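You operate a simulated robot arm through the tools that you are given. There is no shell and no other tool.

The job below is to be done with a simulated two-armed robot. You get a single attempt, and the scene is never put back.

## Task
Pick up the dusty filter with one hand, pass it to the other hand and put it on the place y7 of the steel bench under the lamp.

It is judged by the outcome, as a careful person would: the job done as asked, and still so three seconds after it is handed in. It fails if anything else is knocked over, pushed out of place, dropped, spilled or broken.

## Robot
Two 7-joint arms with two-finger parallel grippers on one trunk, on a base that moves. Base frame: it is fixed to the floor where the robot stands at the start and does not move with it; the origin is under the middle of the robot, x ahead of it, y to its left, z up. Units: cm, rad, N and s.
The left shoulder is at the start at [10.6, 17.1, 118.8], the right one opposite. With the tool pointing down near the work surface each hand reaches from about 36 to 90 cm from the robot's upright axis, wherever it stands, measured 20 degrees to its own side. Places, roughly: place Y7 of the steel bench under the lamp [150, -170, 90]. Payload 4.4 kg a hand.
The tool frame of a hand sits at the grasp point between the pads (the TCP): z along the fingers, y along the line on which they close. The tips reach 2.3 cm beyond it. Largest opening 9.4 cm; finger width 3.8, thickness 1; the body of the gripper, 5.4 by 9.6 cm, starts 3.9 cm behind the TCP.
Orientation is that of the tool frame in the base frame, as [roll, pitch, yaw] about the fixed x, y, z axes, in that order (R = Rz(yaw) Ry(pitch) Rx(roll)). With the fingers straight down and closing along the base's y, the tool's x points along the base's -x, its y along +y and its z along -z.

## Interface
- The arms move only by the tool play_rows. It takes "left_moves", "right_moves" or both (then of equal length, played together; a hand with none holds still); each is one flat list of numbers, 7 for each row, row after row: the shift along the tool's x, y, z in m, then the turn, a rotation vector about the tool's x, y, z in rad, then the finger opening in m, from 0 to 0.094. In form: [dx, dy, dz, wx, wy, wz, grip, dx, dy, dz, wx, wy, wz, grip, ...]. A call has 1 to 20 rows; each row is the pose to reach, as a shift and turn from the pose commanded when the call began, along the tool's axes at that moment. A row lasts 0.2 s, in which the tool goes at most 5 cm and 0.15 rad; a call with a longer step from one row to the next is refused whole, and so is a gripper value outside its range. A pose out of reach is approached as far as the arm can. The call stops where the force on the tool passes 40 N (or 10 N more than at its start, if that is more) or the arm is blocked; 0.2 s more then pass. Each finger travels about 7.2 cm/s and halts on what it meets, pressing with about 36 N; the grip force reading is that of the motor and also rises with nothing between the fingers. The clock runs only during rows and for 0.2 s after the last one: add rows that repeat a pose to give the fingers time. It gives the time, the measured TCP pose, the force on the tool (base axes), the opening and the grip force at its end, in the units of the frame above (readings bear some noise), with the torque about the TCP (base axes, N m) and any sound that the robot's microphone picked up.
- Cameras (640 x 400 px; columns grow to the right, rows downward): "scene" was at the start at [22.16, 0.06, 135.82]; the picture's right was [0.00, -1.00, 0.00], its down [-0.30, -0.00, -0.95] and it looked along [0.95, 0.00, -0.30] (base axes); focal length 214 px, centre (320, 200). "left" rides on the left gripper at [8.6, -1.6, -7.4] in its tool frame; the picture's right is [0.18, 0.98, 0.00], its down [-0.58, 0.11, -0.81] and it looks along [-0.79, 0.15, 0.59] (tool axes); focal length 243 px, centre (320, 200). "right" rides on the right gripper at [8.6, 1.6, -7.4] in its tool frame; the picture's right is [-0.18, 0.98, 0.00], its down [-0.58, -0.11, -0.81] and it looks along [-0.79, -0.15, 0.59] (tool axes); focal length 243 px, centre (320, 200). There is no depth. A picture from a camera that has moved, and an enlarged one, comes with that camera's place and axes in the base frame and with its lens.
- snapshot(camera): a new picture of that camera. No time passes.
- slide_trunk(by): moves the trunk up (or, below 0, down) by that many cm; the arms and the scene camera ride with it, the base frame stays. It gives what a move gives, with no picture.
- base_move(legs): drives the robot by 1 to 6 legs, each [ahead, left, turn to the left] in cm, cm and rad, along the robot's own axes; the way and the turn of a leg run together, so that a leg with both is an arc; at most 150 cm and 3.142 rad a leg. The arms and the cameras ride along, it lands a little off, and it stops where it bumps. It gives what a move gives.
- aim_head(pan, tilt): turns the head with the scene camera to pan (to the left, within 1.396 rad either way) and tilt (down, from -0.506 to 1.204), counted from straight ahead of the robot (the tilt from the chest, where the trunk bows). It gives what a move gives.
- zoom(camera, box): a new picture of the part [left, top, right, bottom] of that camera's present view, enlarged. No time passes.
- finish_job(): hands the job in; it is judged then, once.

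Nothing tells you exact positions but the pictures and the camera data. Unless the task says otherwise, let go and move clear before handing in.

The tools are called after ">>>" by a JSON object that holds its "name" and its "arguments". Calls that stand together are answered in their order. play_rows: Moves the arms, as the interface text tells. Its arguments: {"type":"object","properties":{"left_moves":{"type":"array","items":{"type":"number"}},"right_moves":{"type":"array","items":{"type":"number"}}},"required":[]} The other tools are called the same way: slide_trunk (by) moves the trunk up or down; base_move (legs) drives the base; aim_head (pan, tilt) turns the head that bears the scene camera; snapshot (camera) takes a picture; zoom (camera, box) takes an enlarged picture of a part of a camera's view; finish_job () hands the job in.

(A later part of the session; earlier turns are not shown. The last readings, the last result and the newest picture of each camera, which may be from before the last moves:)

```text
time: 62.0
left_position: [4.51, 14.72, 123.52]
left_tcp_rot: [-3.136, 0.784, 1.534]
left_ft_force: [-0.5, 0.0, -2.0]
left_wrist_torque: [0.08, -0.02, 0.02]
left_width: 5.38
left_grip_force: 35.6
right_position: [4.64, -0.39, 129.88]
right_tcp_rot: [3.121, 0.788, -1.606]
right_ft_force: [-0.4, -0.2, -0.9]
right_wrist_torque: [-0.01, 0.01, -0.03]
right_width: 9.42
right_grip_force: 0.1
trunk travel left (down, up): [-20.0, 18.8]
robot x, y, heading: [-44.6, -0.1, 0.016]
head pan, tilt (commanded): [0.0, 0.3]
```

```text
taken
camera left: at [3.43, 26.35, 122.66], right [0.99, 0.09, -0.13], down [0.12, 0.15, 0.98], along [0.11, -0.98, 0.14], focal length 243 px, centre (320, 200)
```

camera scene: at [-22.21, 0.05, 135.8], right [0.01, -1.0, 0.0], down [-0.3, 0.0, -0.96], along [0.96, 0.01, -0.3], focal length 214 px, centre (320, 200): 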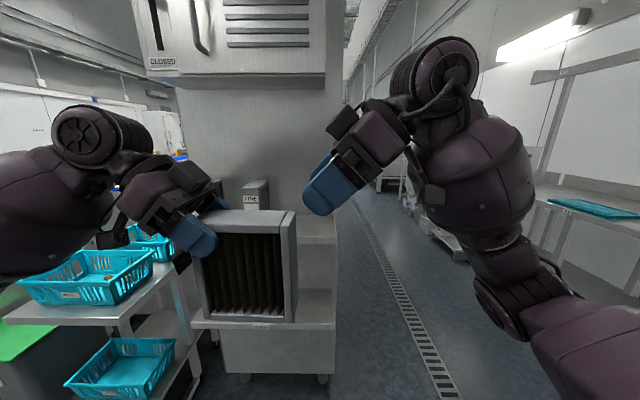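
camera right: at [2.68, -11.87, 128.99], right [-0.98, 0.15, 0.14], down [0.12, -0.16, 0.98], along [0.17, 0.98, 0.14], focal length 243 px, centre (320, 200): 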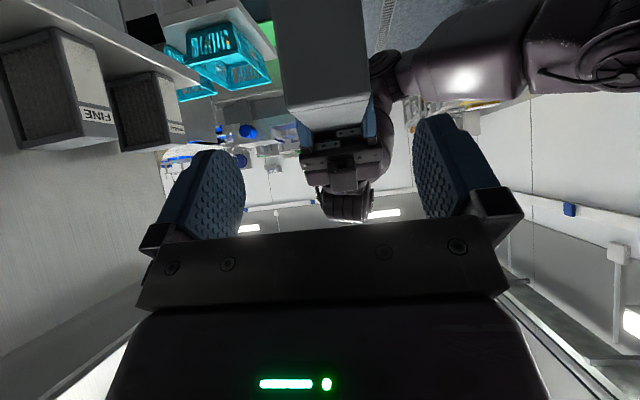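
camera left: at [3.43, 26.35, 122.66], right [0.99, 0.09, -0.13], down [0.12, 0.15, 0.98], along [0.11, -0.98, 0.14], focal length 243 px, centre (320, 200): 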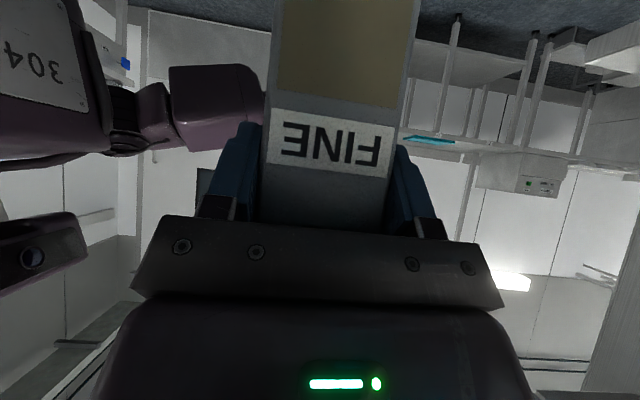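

The filter's free end is lined up with the open right fingers, about 0.6 cm off in x. I correct that and advance 6 cm of the 9.6 cm, then check.

>>> {"name": "play_rows", "arguments": {"left_moves": [0, 0.006, 0, 0, 0, 0, 0.03, -0.015, 0.006, 0, 0, 0, 0, 0.03, -0.03, 0.006, 0, 0, 0, 0, 0.03, -0.045, 0.006, 0, 0, 0, 0, 0.03, -0.06, 0.006, 0, 0, 0, 0, 0.03, -0.06, 0.006, 0, 0, 0, 0, 0.03]}}

>>> {"name": "snapshot", "arguments": {"camera": "right"}}

>>> {"name": "snapshot", "arguments": {"camera": "scene"}}

```text
time: 63.4
left_position: [5.07, 10.78, 127.68]
left_tcp_rot: [-3.135, 0.785, 1.535]
left_ft_force: [-0.5, 0.3, -1.8]
left_wrist_torque: [0.05, -0.04, 0.02]
left_width: 5.37
left_grip_force: 36.2
right_position: [4.66, -0.32, 129.94]
right_tcp_rot: [3.122, 0.788, -1.605]
right_ft_force: [0.7, 0.9, 1.3]
right_wrist_torque: [-0.03, -0.02, 0.02]
right_width: 9.38
right_grip_force: 0.1
trunk travel left (down, up): [-20.0, 18.8]
robot x, y, heading: [-44.63, -0.16, 0.008]
head pan, tilt (commanded): [0.0, 0.3]
```

```text
taken
camera right: at [2.65, -11.85, 129.02], right [-0.98, 0.15, 0.14], down [0.12, -0.16, 0.98], along [0.17, 0.98, 0.14], focal length 243 px, centre (320, 200)
```

right: 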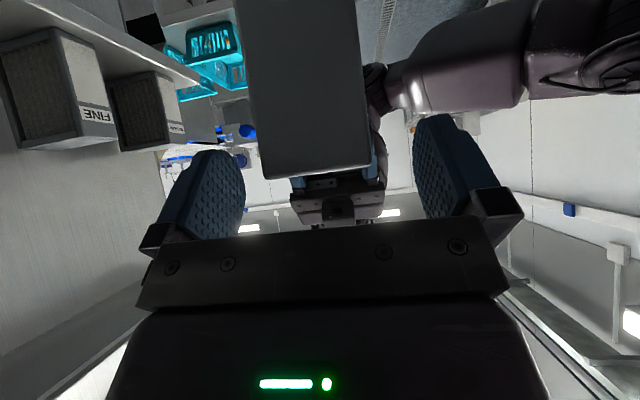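

```text
taken
camera scene: at [-22.25, 0.07, 135.81], right [0.01, -1.0, 0.0], down [-0.3, 0.0, -0.96], along [0.96, 0.01, -0.3], focal length 214 px, centre (320, 200)
```

scene: 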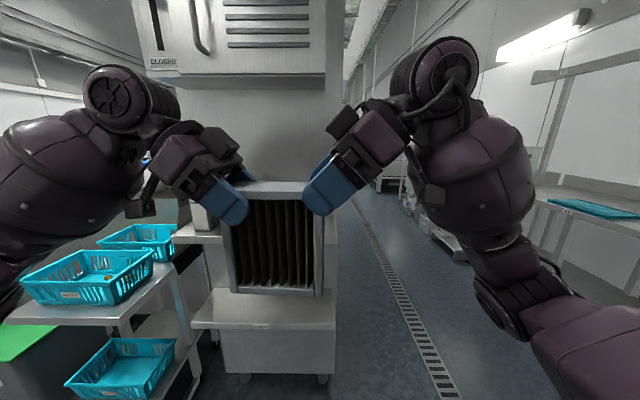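

The filter end is entering between the right fingers, well centred. I advance the last 3.6 cm.

>>> {"name": "play_rows", "arguments": {"left_moves": [-0.01, 0, 0, 0, 0, 0, 0.03, -0.02, 0, 0, 0, 0, 0, 0.03, -0.03, 0, 0, 0, 0, 0, 0.03, -0.036, 0, 0, 0, 0, 0, 0.03, -0.036, 0, 0, 0, 0, 0, 0.03]}}

>>> {"name": "snapshot", "arguments": {"camera": "right"}}

>>> {"name": "zoom", "arguments": {"camera": "scene", "box": [130, 60, 450, 310]}}

```text
time: 64.6
left_position: [5.15, 8.11, 130.18]
left_tcp_rot: [-3.137, 0.783, 1.534]
left_ft_force: [0.0, -0.8, -1.4]
left_wrist_torque: [0.1, -0.01, -0.01]
left_width: 5.37
left_grip_force: 35.6
right_position: [4.66, -0.48, 129.83]
right_tcp_rot: [3.123, 0.788, -1.605]
right_ft_force: [0.0, -1.0, 0.4]
right_wrist_torque: [0.0, -0.01, 0.04]
right_width: 9.39
right_grip_force: 0.0
trunk travel left (down, up): [-20.0, 18.8]
robot x, y, heading: [-44.58, -0.04, 0.009]
head pan, tilt (commanded): [0.0, 0.3]
```

```text
taken
camera right: at [2.64, -11.86, 129.02], right [-0.98, 0.15, 0.14], down [0.12, -0.16, 0.98], along [0.17, 0.98, 0.14], focal length 243 px, centre (320, 200)
```

right: 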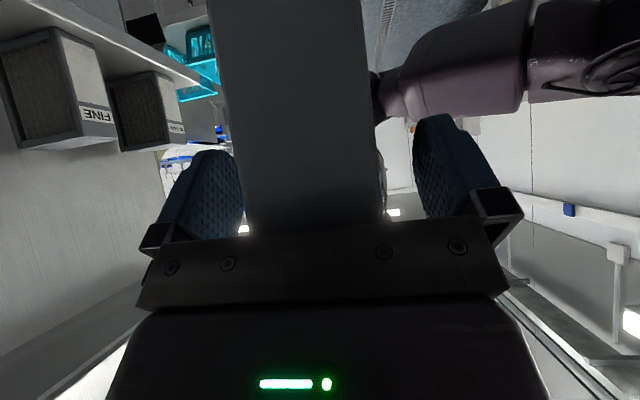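

```text
1.60 times, centred on (290, 185) of scene
camera zoom: at [-22.25, 0.05, 135.81], right [0.01, -1.0, 0.0], down [-0.3, 0.0, -0.96], along [0.96, 0.01, -0.3], focal length 343 px, centre (368, 224)
```

zoom: 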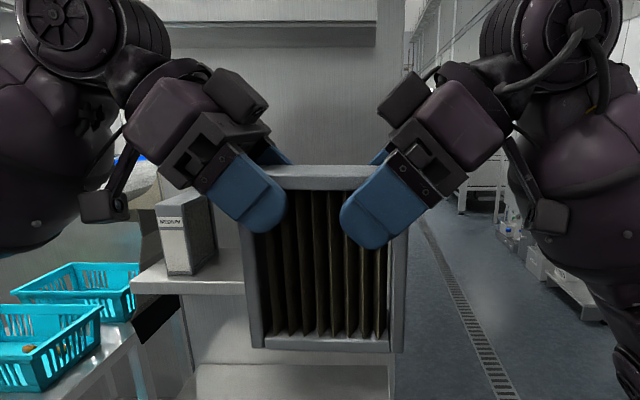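

Both hands are placed symmetrically at the filter's top corners. I close the right gripper while the left still holds.

>>> {"name": "play_rows", "arguments": {"left_moves": [0, -0.0015, 0, 0, 0, 0, 0.03, 0, -0.0015, 0, 0, 0, 0, 0.03, 0, -0.0015, 0, 0, 0, 0, 0.03, 0, -0.0015, 0, 0, 0, 0, 0.03, 0, -0.0015, 0, 0, 0, 0, 0.03, 0, -0.0015, 0, 0, 0, 0, 0.03, 0, -0.0015, 0, 0, 0, 0, 0.03], "right_moves": [0, 0, 0, 0, 0, 0, 0.08, 0, 0, 0, 0, 0, 0, 0.068, 0, 0, 0, 0, 0, 0, 0.058, 0, 0, 0, 0, 0, 0, 0.048, 0, 0, 0, 0, 0, 0, 0.03, 0, 0, 0, 0, 0, 0, 0.03, 0, 0, 0, 0, 0, 0, 0.03]}}

>>> {"name": "snapshot", "arguments": {"camera": "right"}}

>>> {"name": "zoom", "arguments": {"camera": "scene", "box": [130, 60, 450, 310]}}

```text
time: 66.2
left_position: [4.87, 8.13, 130.11]
left_tcp_rot: [-3.137, 0.784, 1.535]
left_ft_force: [-3.1, -2.4, -0.6]
left_wrist_torque: [0.02, 0.64, 1.11]
left_width: 5.37
left_grip_force: 36.3
right_position: [4.65, -0.41, 129.96]
right_tcp_rot: [3.123, 0.785, -1.605]
right_ft_force: [3.6, 2.2, 0.1]
right_wrist_torque: [0.01, -0.63, -1.47]
right_width: 5.42
right_grip_force: 35.9
trunk travel left (down, up): [-20.0, 18.8]
robot x, y, heading: [-44.37, -0.63, 0.012]
head pan, tilt (commanded): [0.0, 0.3]
```

```text
taken
camera right: at [2.65, -11.87, 129.03], right [-0.98, 0.15, 0.14], down [0.12, -0.16, 0.98], along [0.17, 0.97, 0.14], focal length 243 px, centre (320, 200)
```

right: 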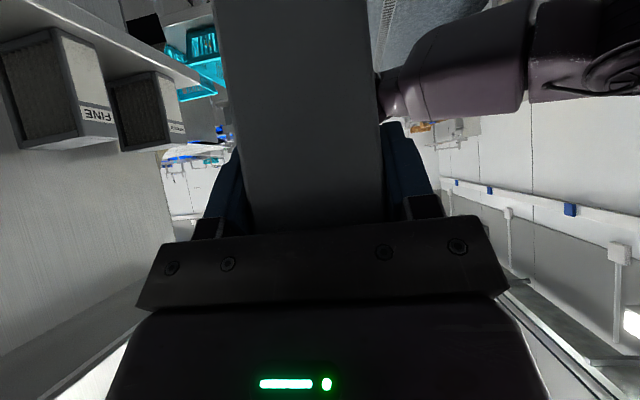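

```text
1.60 times, centred on (290, 185) of scene
camera zoom: at [-22.26, 0.05, 135.81], right [0.01, -1.0, 0.0], down [-0.3, 0.0, -0.96], along [0.96, 0.01, -0.3], focal length 343 px, centre (368, 224)
```

zoom: 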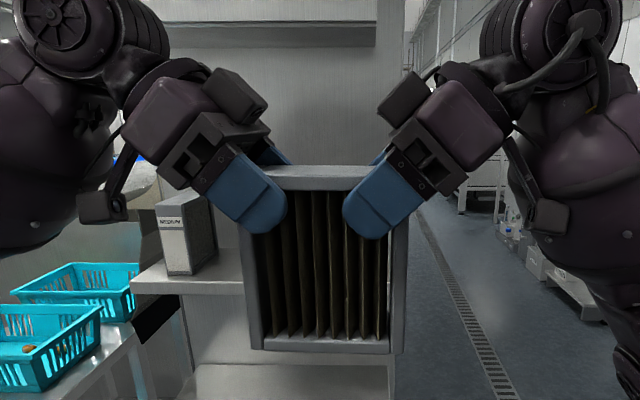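

The right hand now grips at 5.4 cm with 36 N while the left also holds. I open the left hand and check that the right keeps the filter.

>>> {"name": "play_rows", "arguments": {"left_moves": [0, 0, 0, 0, 0, 0, 0.056, 0, 0, 0, 0, 0, 0, 0.065, 0, 0, 0, 0, 0, 0, 0.078, 0, 0, 0, 0, 0, 0, 0.094, 0, 0, 0, 0, 0, 0, 0.094, 0, 0, 0, 0, 0, 0, 0.094], "right_moves": [0, 0, 0, 0, 0, 0, 0.03, 0, 0, 0, 0, 0, 0, 0.03, 0, 0, 0, 0, 0, 0, 0.03, 0, 0, 0, 0, 0, 0, 0.03, 0, 0, 0, 0, 0, 0, 0.03, 0, 0, 0, 0, 0, 0, 0.03]}}

>>> {"name": "zoom", "arguments": {"camera": "scene", "box": [130, 60, 450, 310]}}

>>> {"name": "snapshot", "arguments": {"camera": "left"}}

>>> {"name": "snapshot", "arguments": {"camera": "right"}}

```text
time: 67.6
left_position: [4.89, 8.18, 130.12]
left_tcp_rot: [-3.138, 0.784, 1.534]
left_ft_force: [0.5, 0.3, -0.9]
left_wrist_torque: [0.0, 0.01, -0.01]
left_width: 9.39
left_grip_force: 0.1
right_position: [4.6, -0.36, 129.86]
right_tcp_rot: [3.122, 0.787, -1.604]
right_ft_force: [-0.4, 0.1, -0.1]
right_wrist_torque: [-0.09, 0.0, 0.01]
right_width: 5.36
right_grip_force: 36.2
trunk travel left (down, up): [-20.0, 18.8]
robot x, y, heading: [-44.21, -0.7, 0.006]
head pan, tilt (commanded): [0.0, 0.3]
```

```text
1.60 times, centred on (290, 185) of scene
camera zoom: at [-22.26, 0.05, 135.81], right [0.01, -1.0, 0.0], down [-0.3, 0.0, -0.96], along [0.96, 0.01, -0.3], focal length 343 px, centre (368, 224)
```

zoom: 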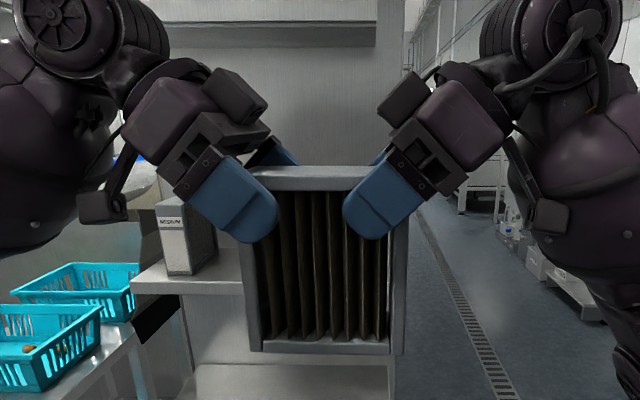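

```text
taken
camera left: at [3.82, 19.64, 129.31], right [0.99, 0.09, -0.13], down [0.12, 0.15, 0.98], along [0.11, -0.98, 0.14], focal length 243 px, centre (320, 200)
```

left: 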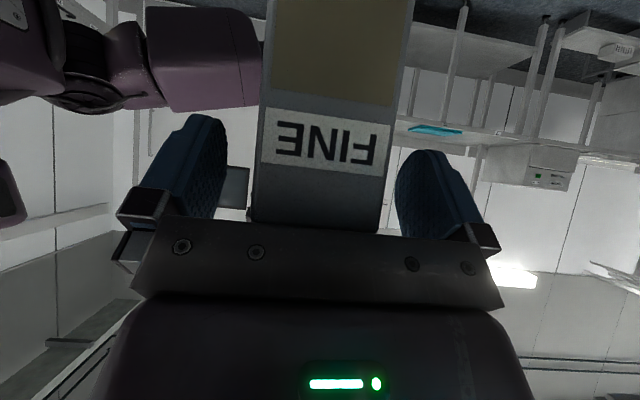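

```text
taken
camera right: at [2.64, -11.87, 129.03], right [-0.98, 0.15, 0.14], down [0.12, -0.16, 0.98], along [0.17, 0.98, 0.14], focal length 243 px, centre (320, 200)
```

right: 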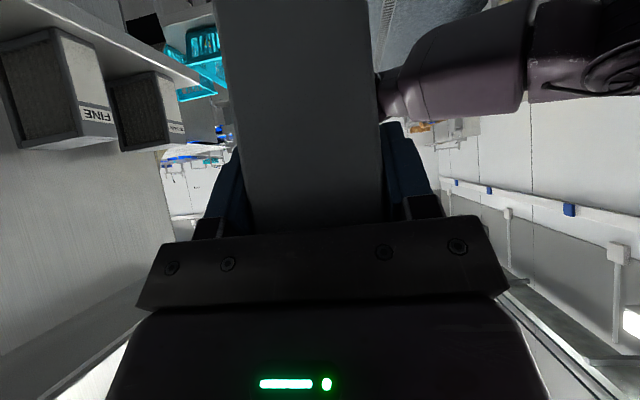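

The right hand alone now carries the filter. I withdraw the left hand sideways to the left, clear of it.

>>> {"name": "play_rows", "arguments": {"left_moves": [0.0165, -0.0007, -0.0118, 0, 0, 0, 0.094, 0.033, -0.0015, -0.0235, 0, 0, 0, 0.094, 0.0495, -0.0022, -0.0353, 0, 0, 0, 0.094, 0.066, -0.0029, -0.047, 0, 0, 0, 0.094, 0.0825, -0.0037, -0.0588, 0, 0, 0, 0.094, 0.099, -0.0044, -0.0705, 0, 0, 0, 0.094]}}

>>> {"name": "snapshot", "arguments": {"camera": "scene"}}

```text
time: 69.0
left_position: [4.95, 20.28, 128.08]
left_tcp_rot: [-3.138, 0.785, 1.534]
left_ft_force: [-0.3, -0.2, -0.3]
left_wrist_torque: [-0.02, 0.01, 0.05]
left_width: 9.38
left_grip_force: 0.2
right_position: [4.53, -0.33, 129.86]
right_tcp_rot: [3.122, 0.787, -1.605]
right_ft_force: [-0.4, 0.4, 0.7]
right_wrist_torque: [-0.07, 0.0, 0.03]
right_width: 5.38
right_grip_force: 36.1
trunk travel left (down, up): [-20.0, 18.8]
robot x, y, heading: [-44.33, -0.04, 0.008]
head pan, tilt (commanded): [0.0, 0.3]
```

```text
taken
camera scene: at [-22.27, 0.1, 135.82], right [0.01, -1.0, 0.0], down [-0.3, 0.0, -0.96], along [0.96, 0.01, -0.3], focal length 214 px, centre (320, 200)
```

scene: 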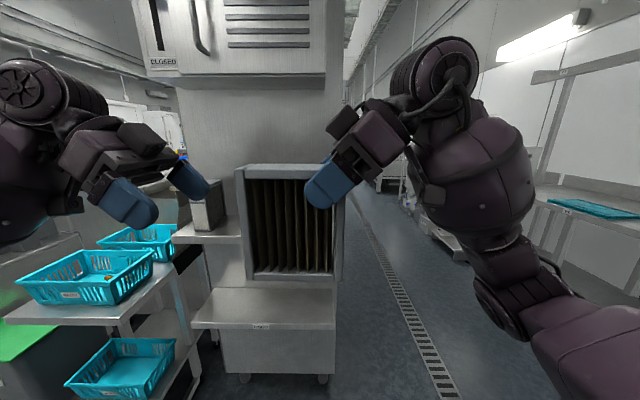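

Now I tuck the left arm to a tool-down pose at its side, then turn the right hand with the filter back to pointing forward.

>>> {"name": "play_rows", "arguments": {"left_moves": [0.0094, -0.0072, -0.0007, -0.0482, 0.0465, -0.1167, 0.094, 0.0189, -0.0143, -0.0015, -0.0964, 0.093, -0.2333, 0.094, 0.0283, -0.0215, -0.0022, -0.1447, 0.1395, -0.35, 0.094, 0.0378, -0.0286, -0.0029, -0.1929, 0.1859, -0.4667, 0.094, 0.0472, -0.0358, -0.0037, -0.2411, 0.2324, -0.5833, 0.094, 0.0567, -0.0429, -0.0044, -0.2893, 0.2789, -0.7, 0.094, 0.0661, -0.0501, -0.0051, -0.3376, 0.3254, -0.8167, 0.094, 0.0756, -0.0572, -0.0058, -0.3858, 0.3719, -0.9334, 0.094, 0.085, -0.0644, -0.0066, -0.434, 0.4184, -1.05, 0.094, 0.0945, -0.0715, -0.0073, -0.4822, 0.4648, -1.1667, 0.094, 0.1039, -0.0787, -0.008, -0.5305, 0.5113, -1.2834, 0.094, 0.1134, -0.0858, -0.0088, -0.5787, 0.5578, -1.4, 0.094, 0.1228, -0.093, -0.0095, -0.6269, 0.6043, -1.5167, 0.094]}}

>>> {"name": "play_rows", "arguments": {"right_moves": [0.01, -0.0045, -0.0048, 0.085, -0.0007, 0.0837, 0.03, 0.0199, -0.0089, -0.0096, 0.17, -0.0014, 0.1673, 0.03, 0.0299, -0.0134, -0.0143, 0.255, -0.0021, 0.251, 0.03, 0.0398, -0.0178, -0.0191, 0.34, -0.0029, 0.3346, 0.03, 0.0498, -0.0223, -0.0239, 0.425, -0.0036, 0.4183, 0.03, 0.0597, -0.0267, -0.0287, 0.51, -0.0043, 0.502, 0.03, 0.0697, -0.0312, -0.0334, 0.595, -0.005, 0.5856, 0.03, 0.0796, -0.0356, -0.0382, 0.68, -0.0057, 0.6693, 0.03, 0.0896, -0.0401, -0.043, 0.765, -0.0064, 0.753, 0.03, 0.0995, -0.0445, -0.0478, 0.85, -0.0072, 0.8366, 0.03, 0.1095, -0.049, -0.0525, 0.935, -0.0079, 0.9203, 0.03, 0.1194, -0.0534, -0.0573, 1.02, -0.0086, 1.0039, 0.03, 0.1294, -0.0579, -0.0621, 1.105, -0.0093, 1.0876, 0.03]}}

>>> {"name": "snapshot", "arguments": {"camera": "scene"}}

>>> {"name": "snapshot", "arguments": {"camera": "right"}}

```text
time: 71.8
left_position: [-3.96, 29.95, 120.19]
left_tcp_rot: [3.141, -0.002, 3.141]
left_ft_force: [-0.4, -0.4, 0.7]
left_wrist_torque: [0.01, 0.0, 0.01]
left_width: 9.41
left_grip_force: 0.0
right_position: [4.55, -0.45, 129.81]
right_tcp_rot: [3.122, 0.788, -1.605]
right_ft_force: [-0.6, -1.0, -0.4]
right_wrist_torque: [-0.09, 0.05, 0.01]
right_width: 5.38
right_grip_force: 36.4
trunk travel left (down, up): [-20.0, 18.8]
robot x, y, heading: [-44.37, -0.51, 0.009]
head pan, tilt (commanded): [0.0, 0.3]
```

```text
time: 74.6
left_position: [-3.86, 29.94, 120.18]
left_tcp_rot: [-3.139, -0.003, 3.138]
left_ft_force: [0.2, 0.9, -0.3]
left_wrist_torque: [0.01, -0.04, 0.04]
left_width: 9.41
left_grip_force: 0.1
right_position: [10.31, -13.86, 125.16]
right_tcp_rot: [-3.138, 0.793, -3.116]
right_ft_force: [0.0, -0.9, 0.3]
right_wrist_torque: [-0.03, 0.06, 0.02]
right_width: 5.4
right_grip_force: 36.0
trunk travel left (down, up): [-20.0, 18.8]
robot x, y, heading: [-44.36, -0.23, 0.008]
head pan, tilt (commanded): [0.0, 0.3]
```

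```text
taken
camera scene: at [-22.25, 0.04, 135.81], right [0.01, -1.0, 0.0], down [-0.3, 0.0, -0.96], along [0.96, 0.01, -0.3], focal length 214 px, centre (320, 200)
```

scene: 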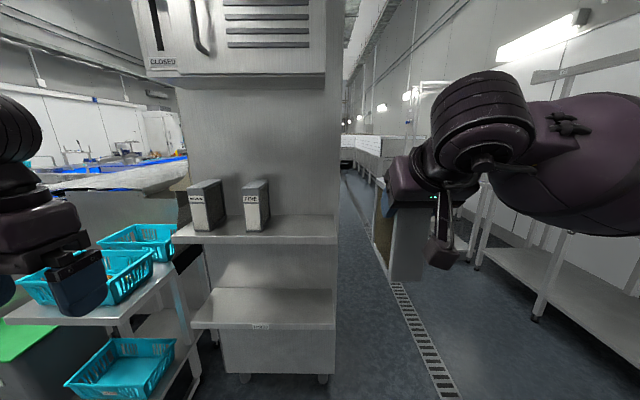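

```text
taken
camera right: at [-1.12, -12.59, 124.22], right [0.11, 0.99, 0.13], down [-0.17, -0.11, 0.98], along [0.98, -0.13, 0.15], focal length 243 px, centre (320, 200)
```

right: 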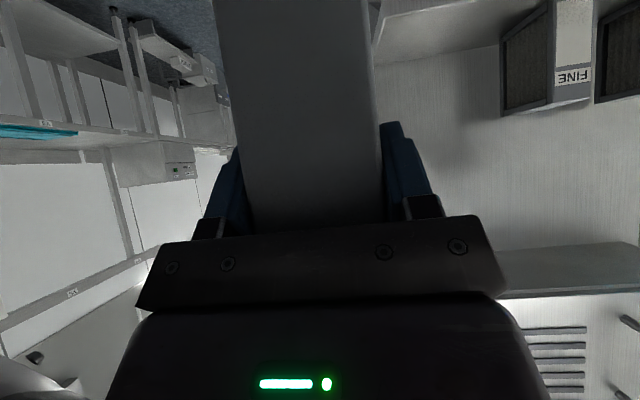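

The handover is done: the right hand holds the filter upright, pointing forward, and the two other filters stand untouched. Next I drive: sidestep right into the aisle, then forward along it.

>>> {"name": "base_move", "arguments": {"legs": [[0, -85, 0]]}}

>>> {"name": "aim_head", "arguments": {"pan": -0.3, "tilt": 0.35}}

>>> {"name": "snapshot", "arguments": {"camera": "scene"}}

```text
time: 82.3
left_position: [-3.24, -53.05, 120.39]
left_tcp_rot: [-3.141, -0.002, 3.134]
left_ft_force: [-1.7, -0.7, -0.7]
left_wrist_torque: [0.03, 0.01, 0.02]
left_width: 9.4
left_grip_force: 0.0
right_position: [10.85, -96.89, 125.09]
right_tcp_rot: [-3.137, 0.793, -3.115]
right_ft_force: [0.2, -0.7, 0.1]
right_wrist_torque: [0.02, 0.14, 0.0]
right_width: 5.39
right_grip_force: 35.9
trunk travel left (down, up): [-20.0, 18.8]
robot x, y, heading: [-43.97, -83.21, 0.005]
head pan, tilt (commanded): [0.0, 0.3]
```

```text
time: 83.1
left_position: [-3.28, -53.07, 120.1]
left_tcp_rot: [-3.138, -0.005, 3.135]
left_ft_force: [0.2, 0.6, -0.9]
left_wrist_torque: [0.0, 0.02, -0.01]
left_width: 9.4
left_grip_force: 0.0
right_position: [10.84, -96.87, 125.14]
right_tcp_rot: [-3.136, 0.794, -3.117]
right_ft_force: [0.1, -0.3, -0.1]
right_wrist_torque: [0.02, 0.09, -0.02]
right_width: 5.38
right_grip_force: 36.0
trunk travel left (down, up): [-20.0, 18.8]
robot x, y, heading: [-43.87, -83.39, 0.005]
head pan, tilt (commanded): [-0.3, 0.351]
```

```text
taken
camera scene: at [-22.1, -85.62, 135.34], right [-0.29, -0.96, 0.0], down [-0.33, 0.1, -0.94], along [0.9, -0.27, -0.34], focal length 214 px, centre (320, 200)
```

scene: 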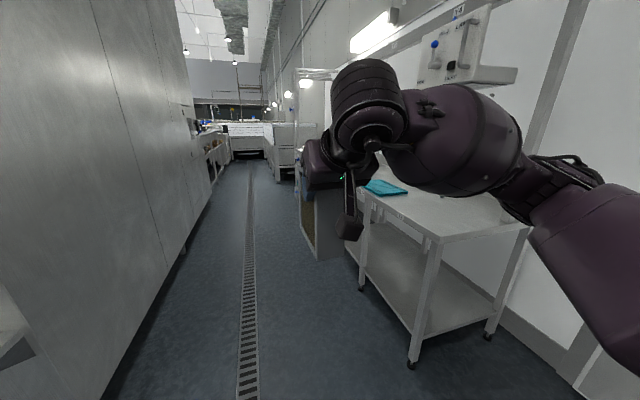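

The aisle ahead is clear; the bench edge stays well to the right. I drive forward in two legs.

>>> {"name": "base_move", "arguments": {"legs": [[104, 0, 0], [103, 0, 0]]}}

>>> {"name": "aim_head", "arguments": {"pan": -1.0, "tilt": 0.5}}

>>> {"name": "snapshot", "arguments": {"camera": "scene"}}

>>> {"name": "snapshot", "arguments": {"camera": "right"}}

```text
time: 93.3
left_position: [201.98, -50.29, 120.25]
left_tcp_rot: [-3.14, -0.002, -3.136]
left_ft_force: [0.2, -0.8, 0.3]
left_wrist_torque: [-0.03, -0.01, -0.02]
left_width: 9.37
left_grip_force: 0.1
right_position: [216.52, -93.85, 125.15]
right_tcp_rot: [-3.138, 0.793, -3.104]
right_ft_force: [0.9, 0.1, -0.1]
right_wrist_torque: [0.0, 0.11, 0.01]
right_width: 5.38
right_grip_force: 35.7
trunk travel left (down, up): [-20.0, 18.8]
robot x, y, heading: [161.91, -80.93, 0.021]
head pan, tilt (commanded): [-0.3, 0.351]
```

```text
time: 94.3
left_position: [201.91, -50.19, 120.14]
left_tcp_rot: [-3.139, -0.003, -3.138]
left_ft_force: [-0.6, -0.8, 0.6]
left_wrist_torque: [0.02, 0.03, 0.01]
left_width: 9.41
left_grip_force: 0.1
right_position: [216.57, -93.83, 125.1]
right_tcp_rot: [-3.138, 0.795, -3.106]
right_ft_force: [-0.3, 0.2, -0.5]
right_wrist_torque: [0.0, 0.11, -0.01]
right_width: 5.39
right_grip_force: 36.5
trunk travel left (down, up): [-20.0, 18.8]
robot x, y, heading: [161.48, -80.9, 0.018]
head pan, tilt (commanded): [-1.0, 0.499]
```

```text
taken
camera scene: at [179.57, -87.96, 133.97], right [-0.83, -0.56, 0.0], down [-0.27, 0.4, -0.88], along [0.49, -0.73, -0.48], focal length 214 px, centre (320, 200)
```

scene: 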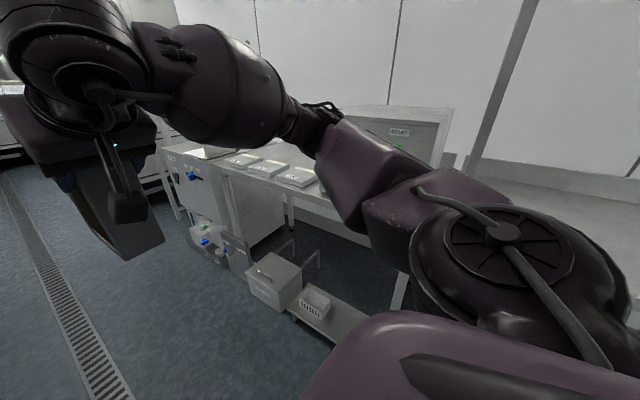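

```text
taken
camera right: at [205.07, -92.69, 124.22], right [0.1, 0.99, 0.13], down [-0.16, -0.11, 0.98], along [0.98, -0.12, 0.15], focal length 243 px, centre (320, 200)
```

right: 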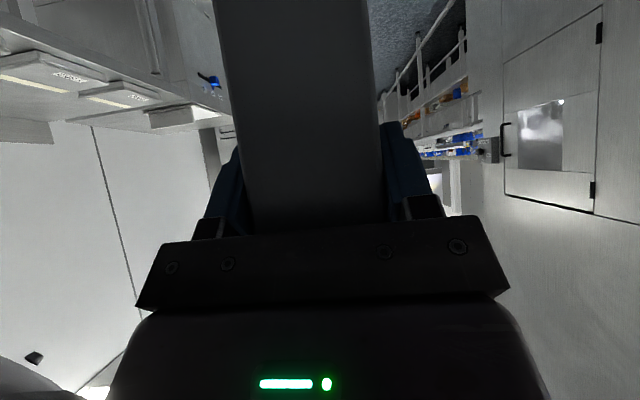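

I am at about (162, -81); floor items are all beyond y -145. I turn right by 90° to face the bench.

>>> {"name": "base_move", "arguments": {"legs": [[0, 0, -1.59]]}}

>>> {"name": "aim_head", "arguments": {"pan": -0.1, "tilt": 0.5}}

>>> {"name": "snapshot", "arguments": {"camera": "scene"}}

```text
time: 98.7
left_position: [190.57, -122.01, 120.25]
left_tcp_rot: [-3.141, -0.004, 1.539]
left_ft_force: [0.5, 0.6, -0.8]
left_wrist_torque: [0.02, -0.05, 0.01]
left_width: 9.4
left_grip_force: 0.0
right_position: [146.53, -134.94, 125.21]
right_tcp_rot: [-3.136, 0.794, 1.571]
right_ft_force: [-0.5, -0.2, 0.4]
right_wrist_torque: [0.07, 0.01, 0.02]
right_width: 5.35
right_grip_force: 35.9
trunk travel left (down, up): [-20.0, 18.8]
robot x, y, heading: [161.78, -80.48, -1.598]
head pan, tilt (commanded): [-1.0, 0.499]
```

```text
time: 99.9
left_position: [190.75, -121.98, 120.19]
left_tcp_rot: [-3.139, -0.003, 1.54]
left_ft_force: [0.3, -0.1, 0.4]
left_wrist_torque: [-0.01, 0.02, 0.01]
left_width: 9.4
left_grip_force: 0.1
right_position: [146.39, -135.16, 125.17]
right_tcp_rot: [-3.136, 0.794, 1.57]
right_ft_force: [-0.5, -0.2, -0.4]
right_wrist_torque: [0.09, 0.01, 0.0]
right_width: 5.36
right_grip_force: 36.4
trunk travel left (down, up): [-20.0, 18.8]
robot x, y, heading: [161.88, -80.56, -1.589]
head pan, tilt (commanded): [-0.099, 0.499]
```

```text
taken
camera scene: at [160.23, -102.59, 133.97], right [-0.99, 0.12, 0.0], down [0.06, 0.48, -0.88], along [-0.1, -0.87, -0.48], focal length 214 px, centre (320, 200)
```

scene: 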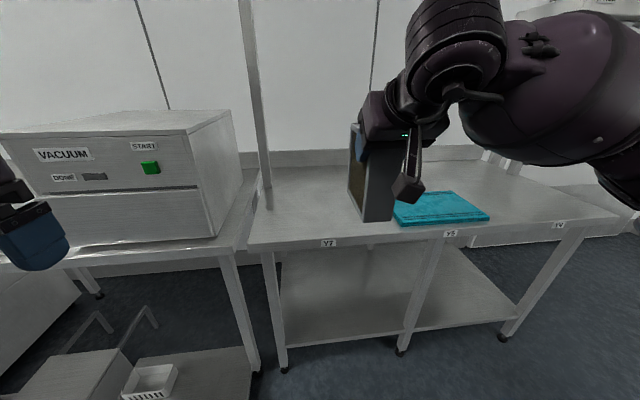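

Facing the bench: tag Y7 is at about x 151, front edge y -156.6, top about z 90, and the Y7 spot is empty. I raise the idle left hand so it clears the VACUUM box, then drive 26 cm ahead and 4.5 cm left.

>>> {"name": "play_rows", "arguments": {"left_moves": [0, 0, -0.03, 0, 0, 0, 0.094, 0, 0, -0.06, 0, 0, 0, 0.094, 0, 0, -0.09, 0, 0, 0, 0.094, 0, 0, -0.12, 0, 0, 0, 0.094, 0, 0, -0.15, 0, 0, 0, 0.094]}}

>>> {"name": "base_move", "arguments": {"legs": [[26, 4.5, 0]]}}

>>> {"name": "aim_head", "arguments": {"pan": -0.1, "tilt": 0.7}}

>>> {"name": "snapshot", "arguments": {"camera": "scene"}}

>>> {"name": "snapshot", "arguments": {"camera": "right"}}

```text
time: 101.1
left_position: [190.74, -121.89, 135.33]
left_tcp_rot: [-3.139, -0.003, 1.539]
left_ft_force: [0.8, 0.0, -0.6]
left_wrist_torque: [0.0, 0.01, 0.02]
left_width: 9.41
left_grip_force: 0.1
right_position: [146.49, -134.88, 125.23]
right_tcp_rot: [-3.137, 0.795, 1.57]
right_ft_force: [0.3, 0.2, 0.1]
right_wrist_torque: [0.08, -0.01, -0.04]
right_width: 5.38
right_grip_force: 36.0
trunk travel left (down, up): [-20.0, 18.8]
robot x, y, heading: [161.52, -80.46, -1.587]
head pan, tilt (commanded): [-0.099, 0.499]
```

```text
time: 102.9
left_position: [194.5, -147.15, 135.39]
left_tcp_rot: [-3.139, -0.003, 1.534]
left_ft_force: [0.6, 0.2, 0.4]
left_wrist_torque: [0.03, 0.0, 0.0]
left_width: 9.39
left_grip_force: 0.0
right_position: [150.29, -160.23, 125.15]
right_tcp_rot: [-3.136, 0.794, 1.566]
right_ft_force: [-0.4, -0.3, 0.6]
right_wrist_torque: [0.04, 0.0, -0.01]
right_width: 5.37
right_grip_force: 36.2
trunk travel left (down, up): [-20.0, 18.8]
robot x, y, heading: [165.29, -105.97, -1.6]
head pan, tilt (commanded): [-0.099, 0.499]
```

```text
time: 103.6
left_position: [194.36, -147.24, 135.37]
left_tcp_rot: [-3.139, -0.002, 1.534]
left_ft_force: [-0.3, 0.9, -0.7]
left_wrist_torque: [-0.01, 0.0, 0.0]
left_width: 9.4
left_grip_force: 0.0
right_position: [150.06, -160.18, 125.16]
right_tcp_rot: [-3.137, 0.794, 1.566]
right_ft_force: [-0.7, 0.7, 0.4]
right_wrist_torque: [0.07, 0.01, 0.01]
right_width: 5.38
right_grip_force: 36.3
trunk travel left (down, up): [-20.0, 18.8]
robot x, y, heading: [165.53, -106.22, -1.599]
head pan, tilt (commanded): [-0.099, 0.7]
```

```text
taken
camera scene: at [164.13, -127.17, 132.21], right [-0.99, 0.12, 0.0], down [0.08, 0.64, -0.77], along [-0.09, -0.76, -0.64], focal length 214 px, centre (320, 200)
```

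scene: 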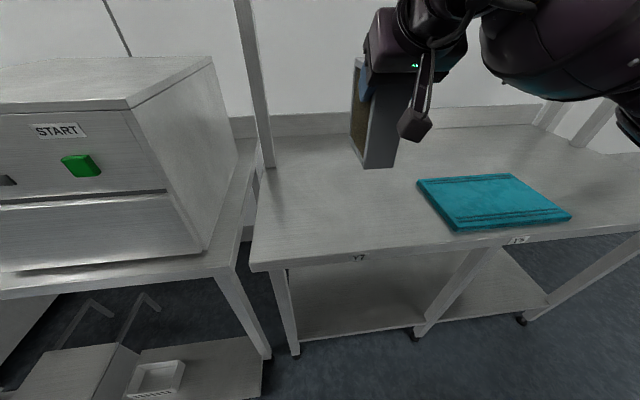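

```text
taken
camera right: at [151.83, -148.91, 124.23], right [0.98, -0.14, 0.13], down [-0.1, 0.17, 0.98], along [-0.16, -0.98, 0.15], focal length 243 px, centre (320, 200)
```

right: 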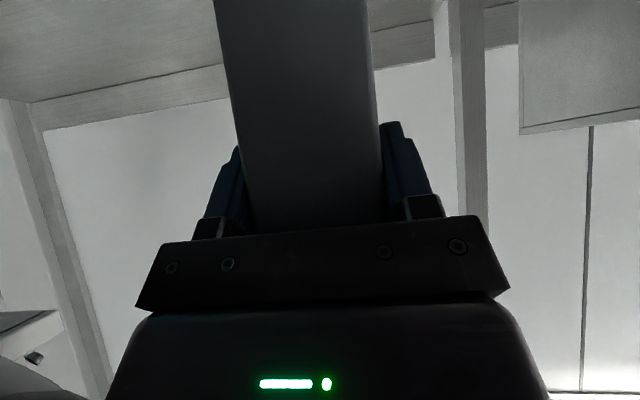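

The filter hangs just over the front of place Y7. I move it 6 cm further in and lower it to a few cm above the bench, then look.

>>> {"name": "play_rows", "arguments": {"right_moves": [-0.0204, 0.0032, 0.0207, 0, 0, 0, 0.03, -0.0407, 0.0063, 0.0414, 0, 0, 0, 0.03, -0.0213, 0.0064, 0.0604, 0, 0, 0, 0.03, -0.002, 0.0065, 0.0795, 0, 0, 0, 0.03, 0.0174, 0.0066, 0.0985, 0, 0, 0, 0.03, 0.0367, 0.0067, 0.1175, 0, 0, 0, 0.03, 0.0561, 0.0068, 0.1365, 0, 0, 0, 0.03, 0.0754, 0.0068, 0.1556, 0, 0, 0, 0.03, 0.0948, 0.0069, 0.1746, 0, 0, 0, 0.03, 0.0948, 0.0069, 0.1746, 0, 0, 0, 0.03]}}

>>> {"name": "snapshot", "arguments": {"camera": "scene"}}

>>> {"name": "zoom", "arguments": {"camera": "scene", "box": [280, 80, 480, 280]}}

>>> {"name": "snapshot", "arguments": {"camera": "right"}}

```text
time: 105.8
left_position: [194.43, -147.26, 135.51]
left_tcp_rot: [-3.14, -0.002, 1.535]
left_ft_force: [0.4, 1.8, 0.0]
left_wrist_torque: [-0.08, 0.02, 0.01]
left_width: 9.41
left_grip_force: 0.2
right_position: [150.82, -166.24, 106.24]
right_tcp_rot: [-3.136, 0.795, 1.566]
right_ft_force: [0.7, -0.2, 0.4]
right_wrist_torque: [0.07, -0.02, 0.0]
right_width: 5.39
right_grip_force: 36.6
trunk travel left (down, up): [-20.0, 18.8]
robot x, y, heading: [165.42, -105.81, -1.592]
head pan, tilt (commanded): [-0.099, 0.7]
```

```text
taken
camera scene: at [164.15, -127.14, 132.22], right [-0.99, 0.12, 0.0], down [0.08, 0.64, -0.77], along [-0.09, -0.76, -0.64], focal length 214 px, centre (320, 200)
```

scene: 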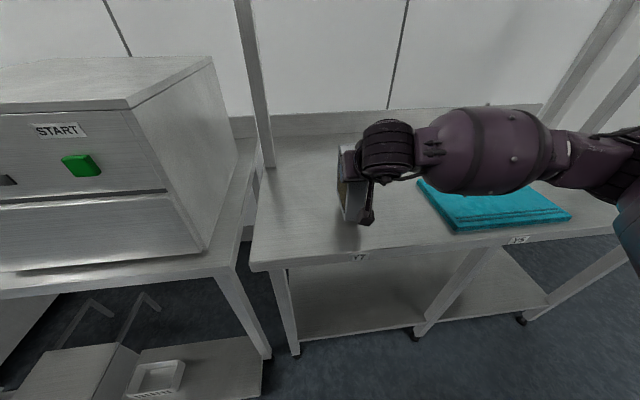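

```text
2.00 times, centred on (380, 180) of scene
camera zoom: at [164.15, -127.14, 132.22], right [-0.99, 0.12, 0.0], down [0.08, 0.64, -0.77], along [-0.09, -0.76, -0.64], focal length 429 px, centre (200, 240)
```

zoom: 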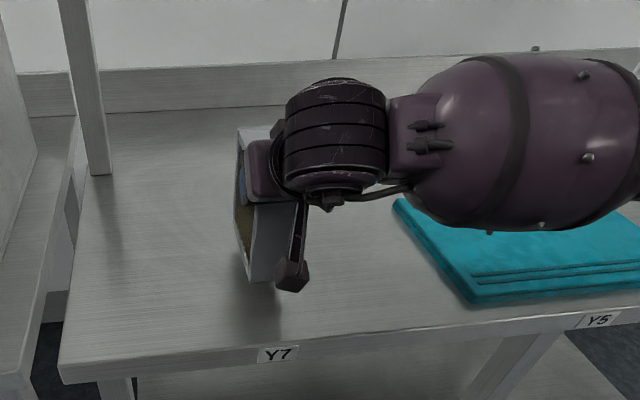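

```text
taken
camera right: at [152.44, -154.92, 105.27], right [0.98, -0.14, 0.13], down [-0.1, 0.17, 0.98], along [-0.16, -0.98, 0.15], focal length 243 px, centre (320, 200)
```

right: 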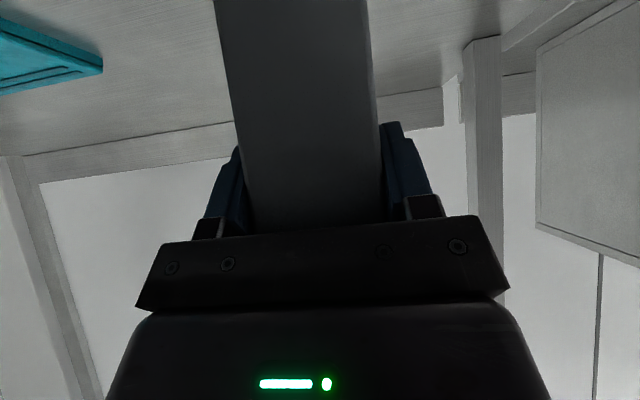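

The filter hovers about 3 cm above Y7. I lower it slowly by 2.5 cm and watch the force.

>>> {"name": "play_rows", "arguments": {"right_moves": [0.0036, 0, 0.0035, 0, 0, 0, 0.03, 0.0071, 0, 0.007, 0, 0, 0, 0.03, 0.0107, 0, 0.0105, 0, 0, 0, 0.03, 0.0143, 0, 0.014, 0, 0, 0, 0.03, 0.0178, 0, 0.0175, 0, 0, 0, 0.03, 0.0178, 0, 0.0175, 0, 0, 0, 0.03]}}

>>> {"name": "zoom", "arguments": {"camera": "scene", "box": [320, 130, 420, 250]}}

```text
time: 107.2
left_position: [194.42, -147.3, 135.53]
left_tcp_rot: [-3.14, -0.003, 1.534]
left_ft_force: [0.2, -1.0, 0.2]
left_wrist_torque: [0.02, -0.01, 0.0]
left_width: 9.4
left_grip_force: 0.1
right_position: [150.81, -165.91, 103.74]
right_tcp_rot: [-3.134, 0.794, 1.566]
right_ft_force: [0.4, -0.2, 0.3]
right_wrist_torque: [0.08, -0.01, -0.01]
right_width: 5.39
right_grip_force: 35.9
trunk travel left (down, up): [-20.0, 18.8]
robot x, y, heading: [165.77, -105.64, -1.592]
head pan, tilt (commanded): [-0.099, 0.7]
```

```text
3.33 times, centred on (370, 190) of scene
camera zoom: at [164.14, -127.18, 132.2], right [-0.99, 0.12, 0.0], down [0.08, 0.64, -0.76], along [-0.09, -0.76, -0.64], focal length 715 px, centre (153, 233)
```

zoom: 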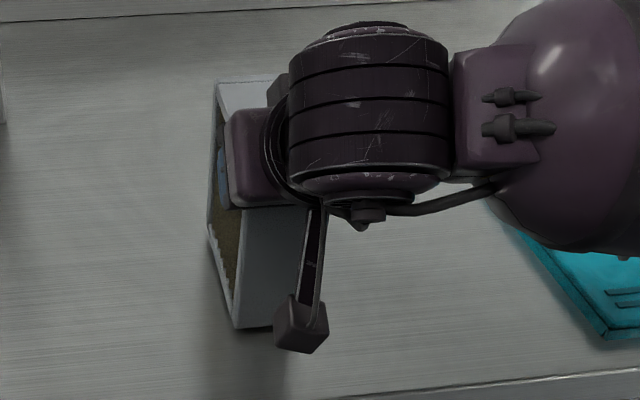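

No contact yet. I continue down in small steps of about 0.25 cm.

>>> {"name": "play_rows", "arguments": {"right_moves": [0.0018, 0, 0.0018, 0, 0, 0, 0.03, 0.0036, 0, 0.0035, 0, 0, 0, 0.03, 0.0053, 0, 0.0053, 0, 0, 0, 0.03, 0.0053, 0, 0.0053, 0, 0, 0, 0.03]}}

```text
time: 108.2
left_position: [194.43, -147.18, 135.54]
left_tcp_rot: [-3.14, -0.004, 1.535]
left_ft_force: [0.7, -0.2, 0.5]
left_wrist_torque: [0.03, -0.01, 0.01]
left_width: 9.4
left_grip_force: 0.1
right_position: [150.65, -165.85, 102.86]
right_tcp_rot: [-3.137, 0.795, 1.566]
right_ft_force: [-0.6, 0.2, 0.4]
right_wrist_torque: [0.11, -0.03, 0.01]
right_width: 5.38
right_grip_force: 36.3
trunk travel left (down, up): [-20.0, 18.8]
robot x, y, heading: [165.04, -105.75, -1.591]
head pan, tilt (commanded): [-0.099, 0.7]
```

Still no contact force at z 102.9; I go down another 0.5 cm.

>>> {"name": "play_rows", "arguments": {"right_moves": [0.0018, 0, 0.0018, 0, 0, 0, 0.03, 0.0036, 0, 0.0035, 0, 0, 0, 0.03, 0.0036, 0, 0.0035, 0, 0, 0, 0.03]}}

>>> {"name": "zoom", "arguments": {"camera": "scene", "box": [320, 130, 420, 250]}}

```text
time: 109.0
left_position: [194.4, -146.94, 135.59]
left_tcp_rot: [-3.139, -0.001, 1.533]
left_ft_force: [0.0, -1.0, -0.2]
left_wrist_torque: [0.0, -0.01, -0.03]
left_width: 9.42
left_grip_force: 0.1
right_position: [150.71, -165.93, 102.96]
right_tcp_rot: [-3.137, 0.802, 1.563]
right_ft_force: [-3.6, -0.2, 28.8]
right_wrist_torque: [0.66, 0.01, 0.08]
right_width: 5.39
right_grip_force: 36.3
trunk travel left (down, up): [-20.0, 18.8]
robot x, y, heading: [165.5, -105.84, -1.6]
head pan, tilt (commanded): [-0.099, 0.7]
```

```text
3.33 times, centred on (370, 190) of scene
camera zoom: at [164.14, -126.93, 132.3], right [-0.99, 0.12, 0.0], down [0.08, 0.64, -0.77], along [-0.09, -0.76, -0.64], focal length 715 px, centre (153, 233)
```

zoom: 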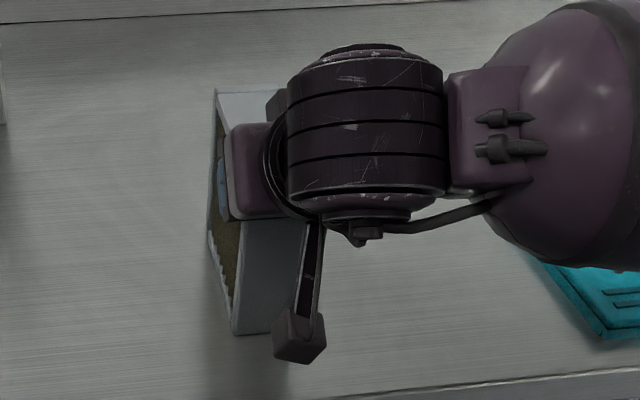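

Contact with the bench (about 29 N). I ease up a few millimetres to relieve the press before opening.

>>> {"name": "play_rows", "arguments": {"right_moves": [-0.0012, 0, -0.0012, 0, 0, 0, 0.03, -0.0024, 0, -0.0024, 0, 0, 0, 0.03, -0.0024, 0, -0.0024, 0, 0, 0, 0.03]}}

```text
time: 109.8
left_position: [194.36, -147.11, 135.52]
left_tcp_rot: [-3.14, -0.002, 1.534]
left_ft_force: [-0.5, -0.1, -0.3]
left_wrist_torque: [-0.02, 0.01, 0.01]
left_width: 9.41
left_grip_force: 0.0
right_position: [150.82, -165.97, 102.76]
right_tcp_rot: [-3.136, 0.798, 1.563]
right_ft_force: [-5.8, -8.9, 26.9]
right_wrist_torque: [-0.41, 0.03, -0.1]
right_width: 5.39
right_grip_force: 36.2
trunk travel left (down, up): [-20.0, 18.8]
robot x, y, heading: [165.18, -105.89, -1.596]
head pan, tilt (commanded): [-0.099, 0.7]
```

The force is still about 27 N, so I raise slightly more, in small steps.

>>> {"name": "play_rows", "arguments": {"right_moves": [-0.0012, 0, -0.0012, 0, 0, 0, 0.03, -0.0024, 0, -0.0024, 0, 0, 0, 0.03, -0.0024, 0, -0.0024, 0, 0, 0, 0.03, -0.0024, 0, -0.0024, 0, 0, 0, 0.03]}}

```text
time: 110.8
left_position: [194.44, -147.33, 135.29]
left_tcp_rot: [-3.14, -0.003, 1.534]
left_ft_force: [0.1, 0.4, 0.5]
left_wrist_torque: [-0.01, -0.01, 0.0]
left_width: 9.4
left_grip_force: 0.0
right_position: [150.8, -165.78, 102.82]
right_tcp_rot: [-3.134, 0.789, 1.57]
right_ft_force: [0.7, 0.1, 2.9]
right_wrist_torque: [-0.42, -0.32, 0.19]
right_width: 5.35
right_grip_force: 36.3
trunk travel left (down, up): [-20.0, 18.8]
robot x, y, heading: [165.63, -106.13, -1.598]
head pan, tilt (commanded): [-0.099, 0.7]
```

The filter now rests on the bench with only about 3 N. I open the right gripper slowly.

>>> {"name": "play_rows", "arguments": {"right_moves": [0, 0, 0, 0, 0, 0, 0.055, 0, 0, 0, 0, 0, 0, 0.057, 0, 0, 0, 0, 0, 0, 0.06, 0, 0, 0, 0, 0, 0, 0.066, 0, 0, 0, 0, 0, 0, 0.075, 0, 0, 0, 0, 0, 0, 0.085, 0, 0, 0, 0, 0, 0, 0.094, 0, 0, 0, 0, 0, 0, 0.094]}}

>>> {"name": "zoom", "arguments": {"camera": "scene", "box": [320, 130, 420, 250]}}

>>> {"name": "snapshot", "arguments": {"camera": "right"}}

```text
time: 112.6
left_position: [194.46, -147.21, 135.4]
left_tcp_rot: [-3.14, -0.002, 1.533]
left_ft_force: [0.0, 1.2, 0.7]
left_wrist_torque: [-0.03, -0.01, -0.01]
left_width: 9.4
left_grip_force: 0.1
right_position: [150.68, -165.93, 103.08]
right_tcp_rot: [-3.137, 0.794, 1.566]
right_ft_force: [-0.1, -0.5, 0.5]
right_wrist_torque: [-0.04, 0.0, -0.02]
right_width: 9.39
right_grip_force: 0.1
trunk travel left (down, up): [-20.0, 18.8]
robot x, y, heading: [165.46, -105.83, -1.593]
head pan, tilt (commanded): [-0.099, 0.7]
```

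```text
3.33 times, centred on (370, 190) of scene
camera zoom: at [164.14, -127.17, 132.2], right [-0.99, 0.12, 0.0], down [0.08, 0.64, -0.76], along [-0.09, -0.76, -0.64], focal length 715 px, centre (153, 233)
```

zoom: 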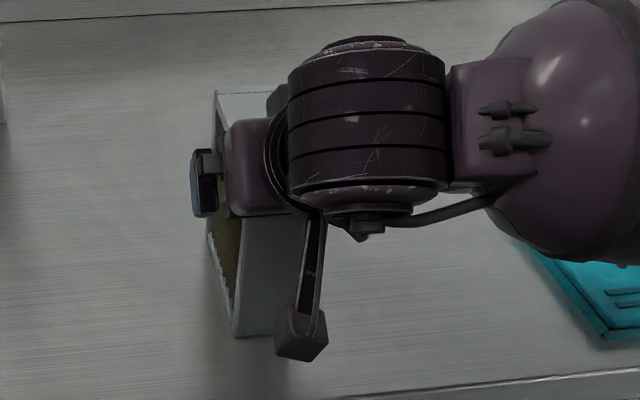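

```text
taken
camera right: at [152.39, -154.7, 102.12], right [0.98, -0.14, 0.13], down [-0.1, 0.17, 0.98], along [-0.16, -0.98, 0.15], focal length 243 px, centre (320, 200)
```

right: 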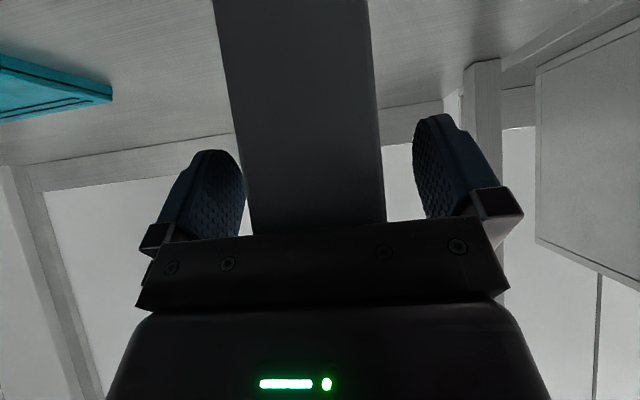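

The filter stands free on Y7. I pull the right hand straight back along its own axis (back and up).

>>> {"name": "play_rows", "arguments": {"right_moves": [0, 0, -0.01, 0, 0, 0, 0.094, 0, 0, -0.025, 0, 0, 0, 0.094, 0, 0, -0.04, 0, 0, 0, 0.094, 0, 0, -0.06, 0, 0, 0, 0.094, 0, 0, -0.08, 0, 0, 0, 0.094, 0, 0, -0.1, 0, 0, 0, 0.094, 0, 0, -0.13, 0, 0, 0, 0.094]}}

>>> {"name": "snapshot", "arguments": {"camera": "scene"}}

>>> {"name": "snapshot", "arguments": {"camera": "right"}}

```text
time: 114.2
left_position: [194.46, -147.1, 135.35]
left_tcp_rot: [-3.141, -0.001, 1.535]
left_ft_force: [0.0, -0.1, 0.1]
left_wrist_torque: [-0.02, 0.0, 0.02]
left_width: 9.39
left_grip_force: 0.1
right_position: [150.91, -156.48, 112.34]
right_tcp_rot: [-3.135, 0.795, 1.566]
right_ft_force: [-0.3, 0.4, -0.2]
right_wrist_torque: [0.03, -0.01, -0.03]
right_width: 9.42
right_grip_force: 0.1
trunk travel left (down, up): [-20.0, 18.8]
robot x, y, heading: [165.77, -105.71, -1.595]
head pan, tilt (commanded): [-0.099, 0.7]
```

```text
taken
camera scene: at [164.15, -127.11, 132.22], right [-0.99, 0.12, 0.0], down [0.08, 0.64, -0.77], along [-0.09, -0.76, -0.64], focal length 214 px, centre (320, 200)
```

scene: 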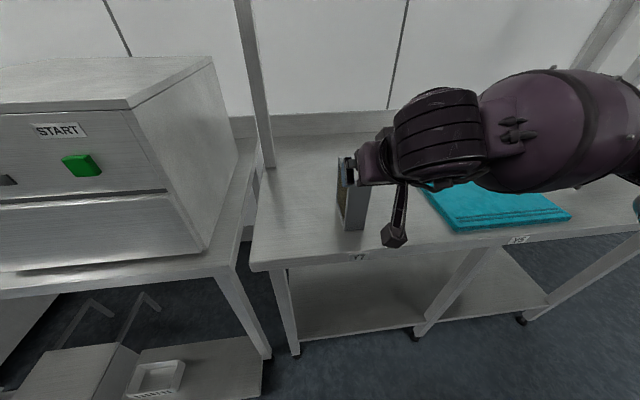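

```text
taken
camera right: at [152.46, -145.3, 111.35], right [0.98, -0.14, 0.13], down [-0.1, 0.17, 0.98], along [-0.16, -0.98, 0.15], focal length 243 px, centre (320, 200)
```

right: 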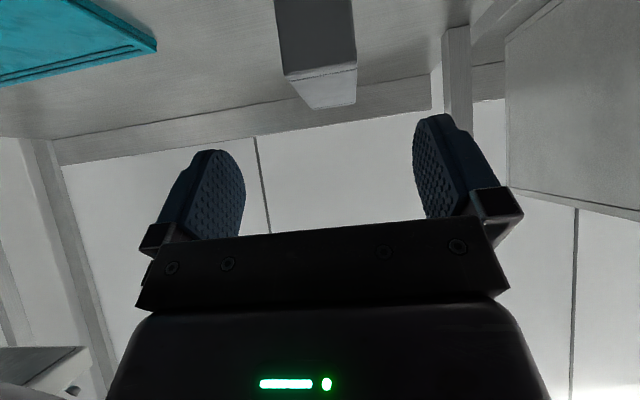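

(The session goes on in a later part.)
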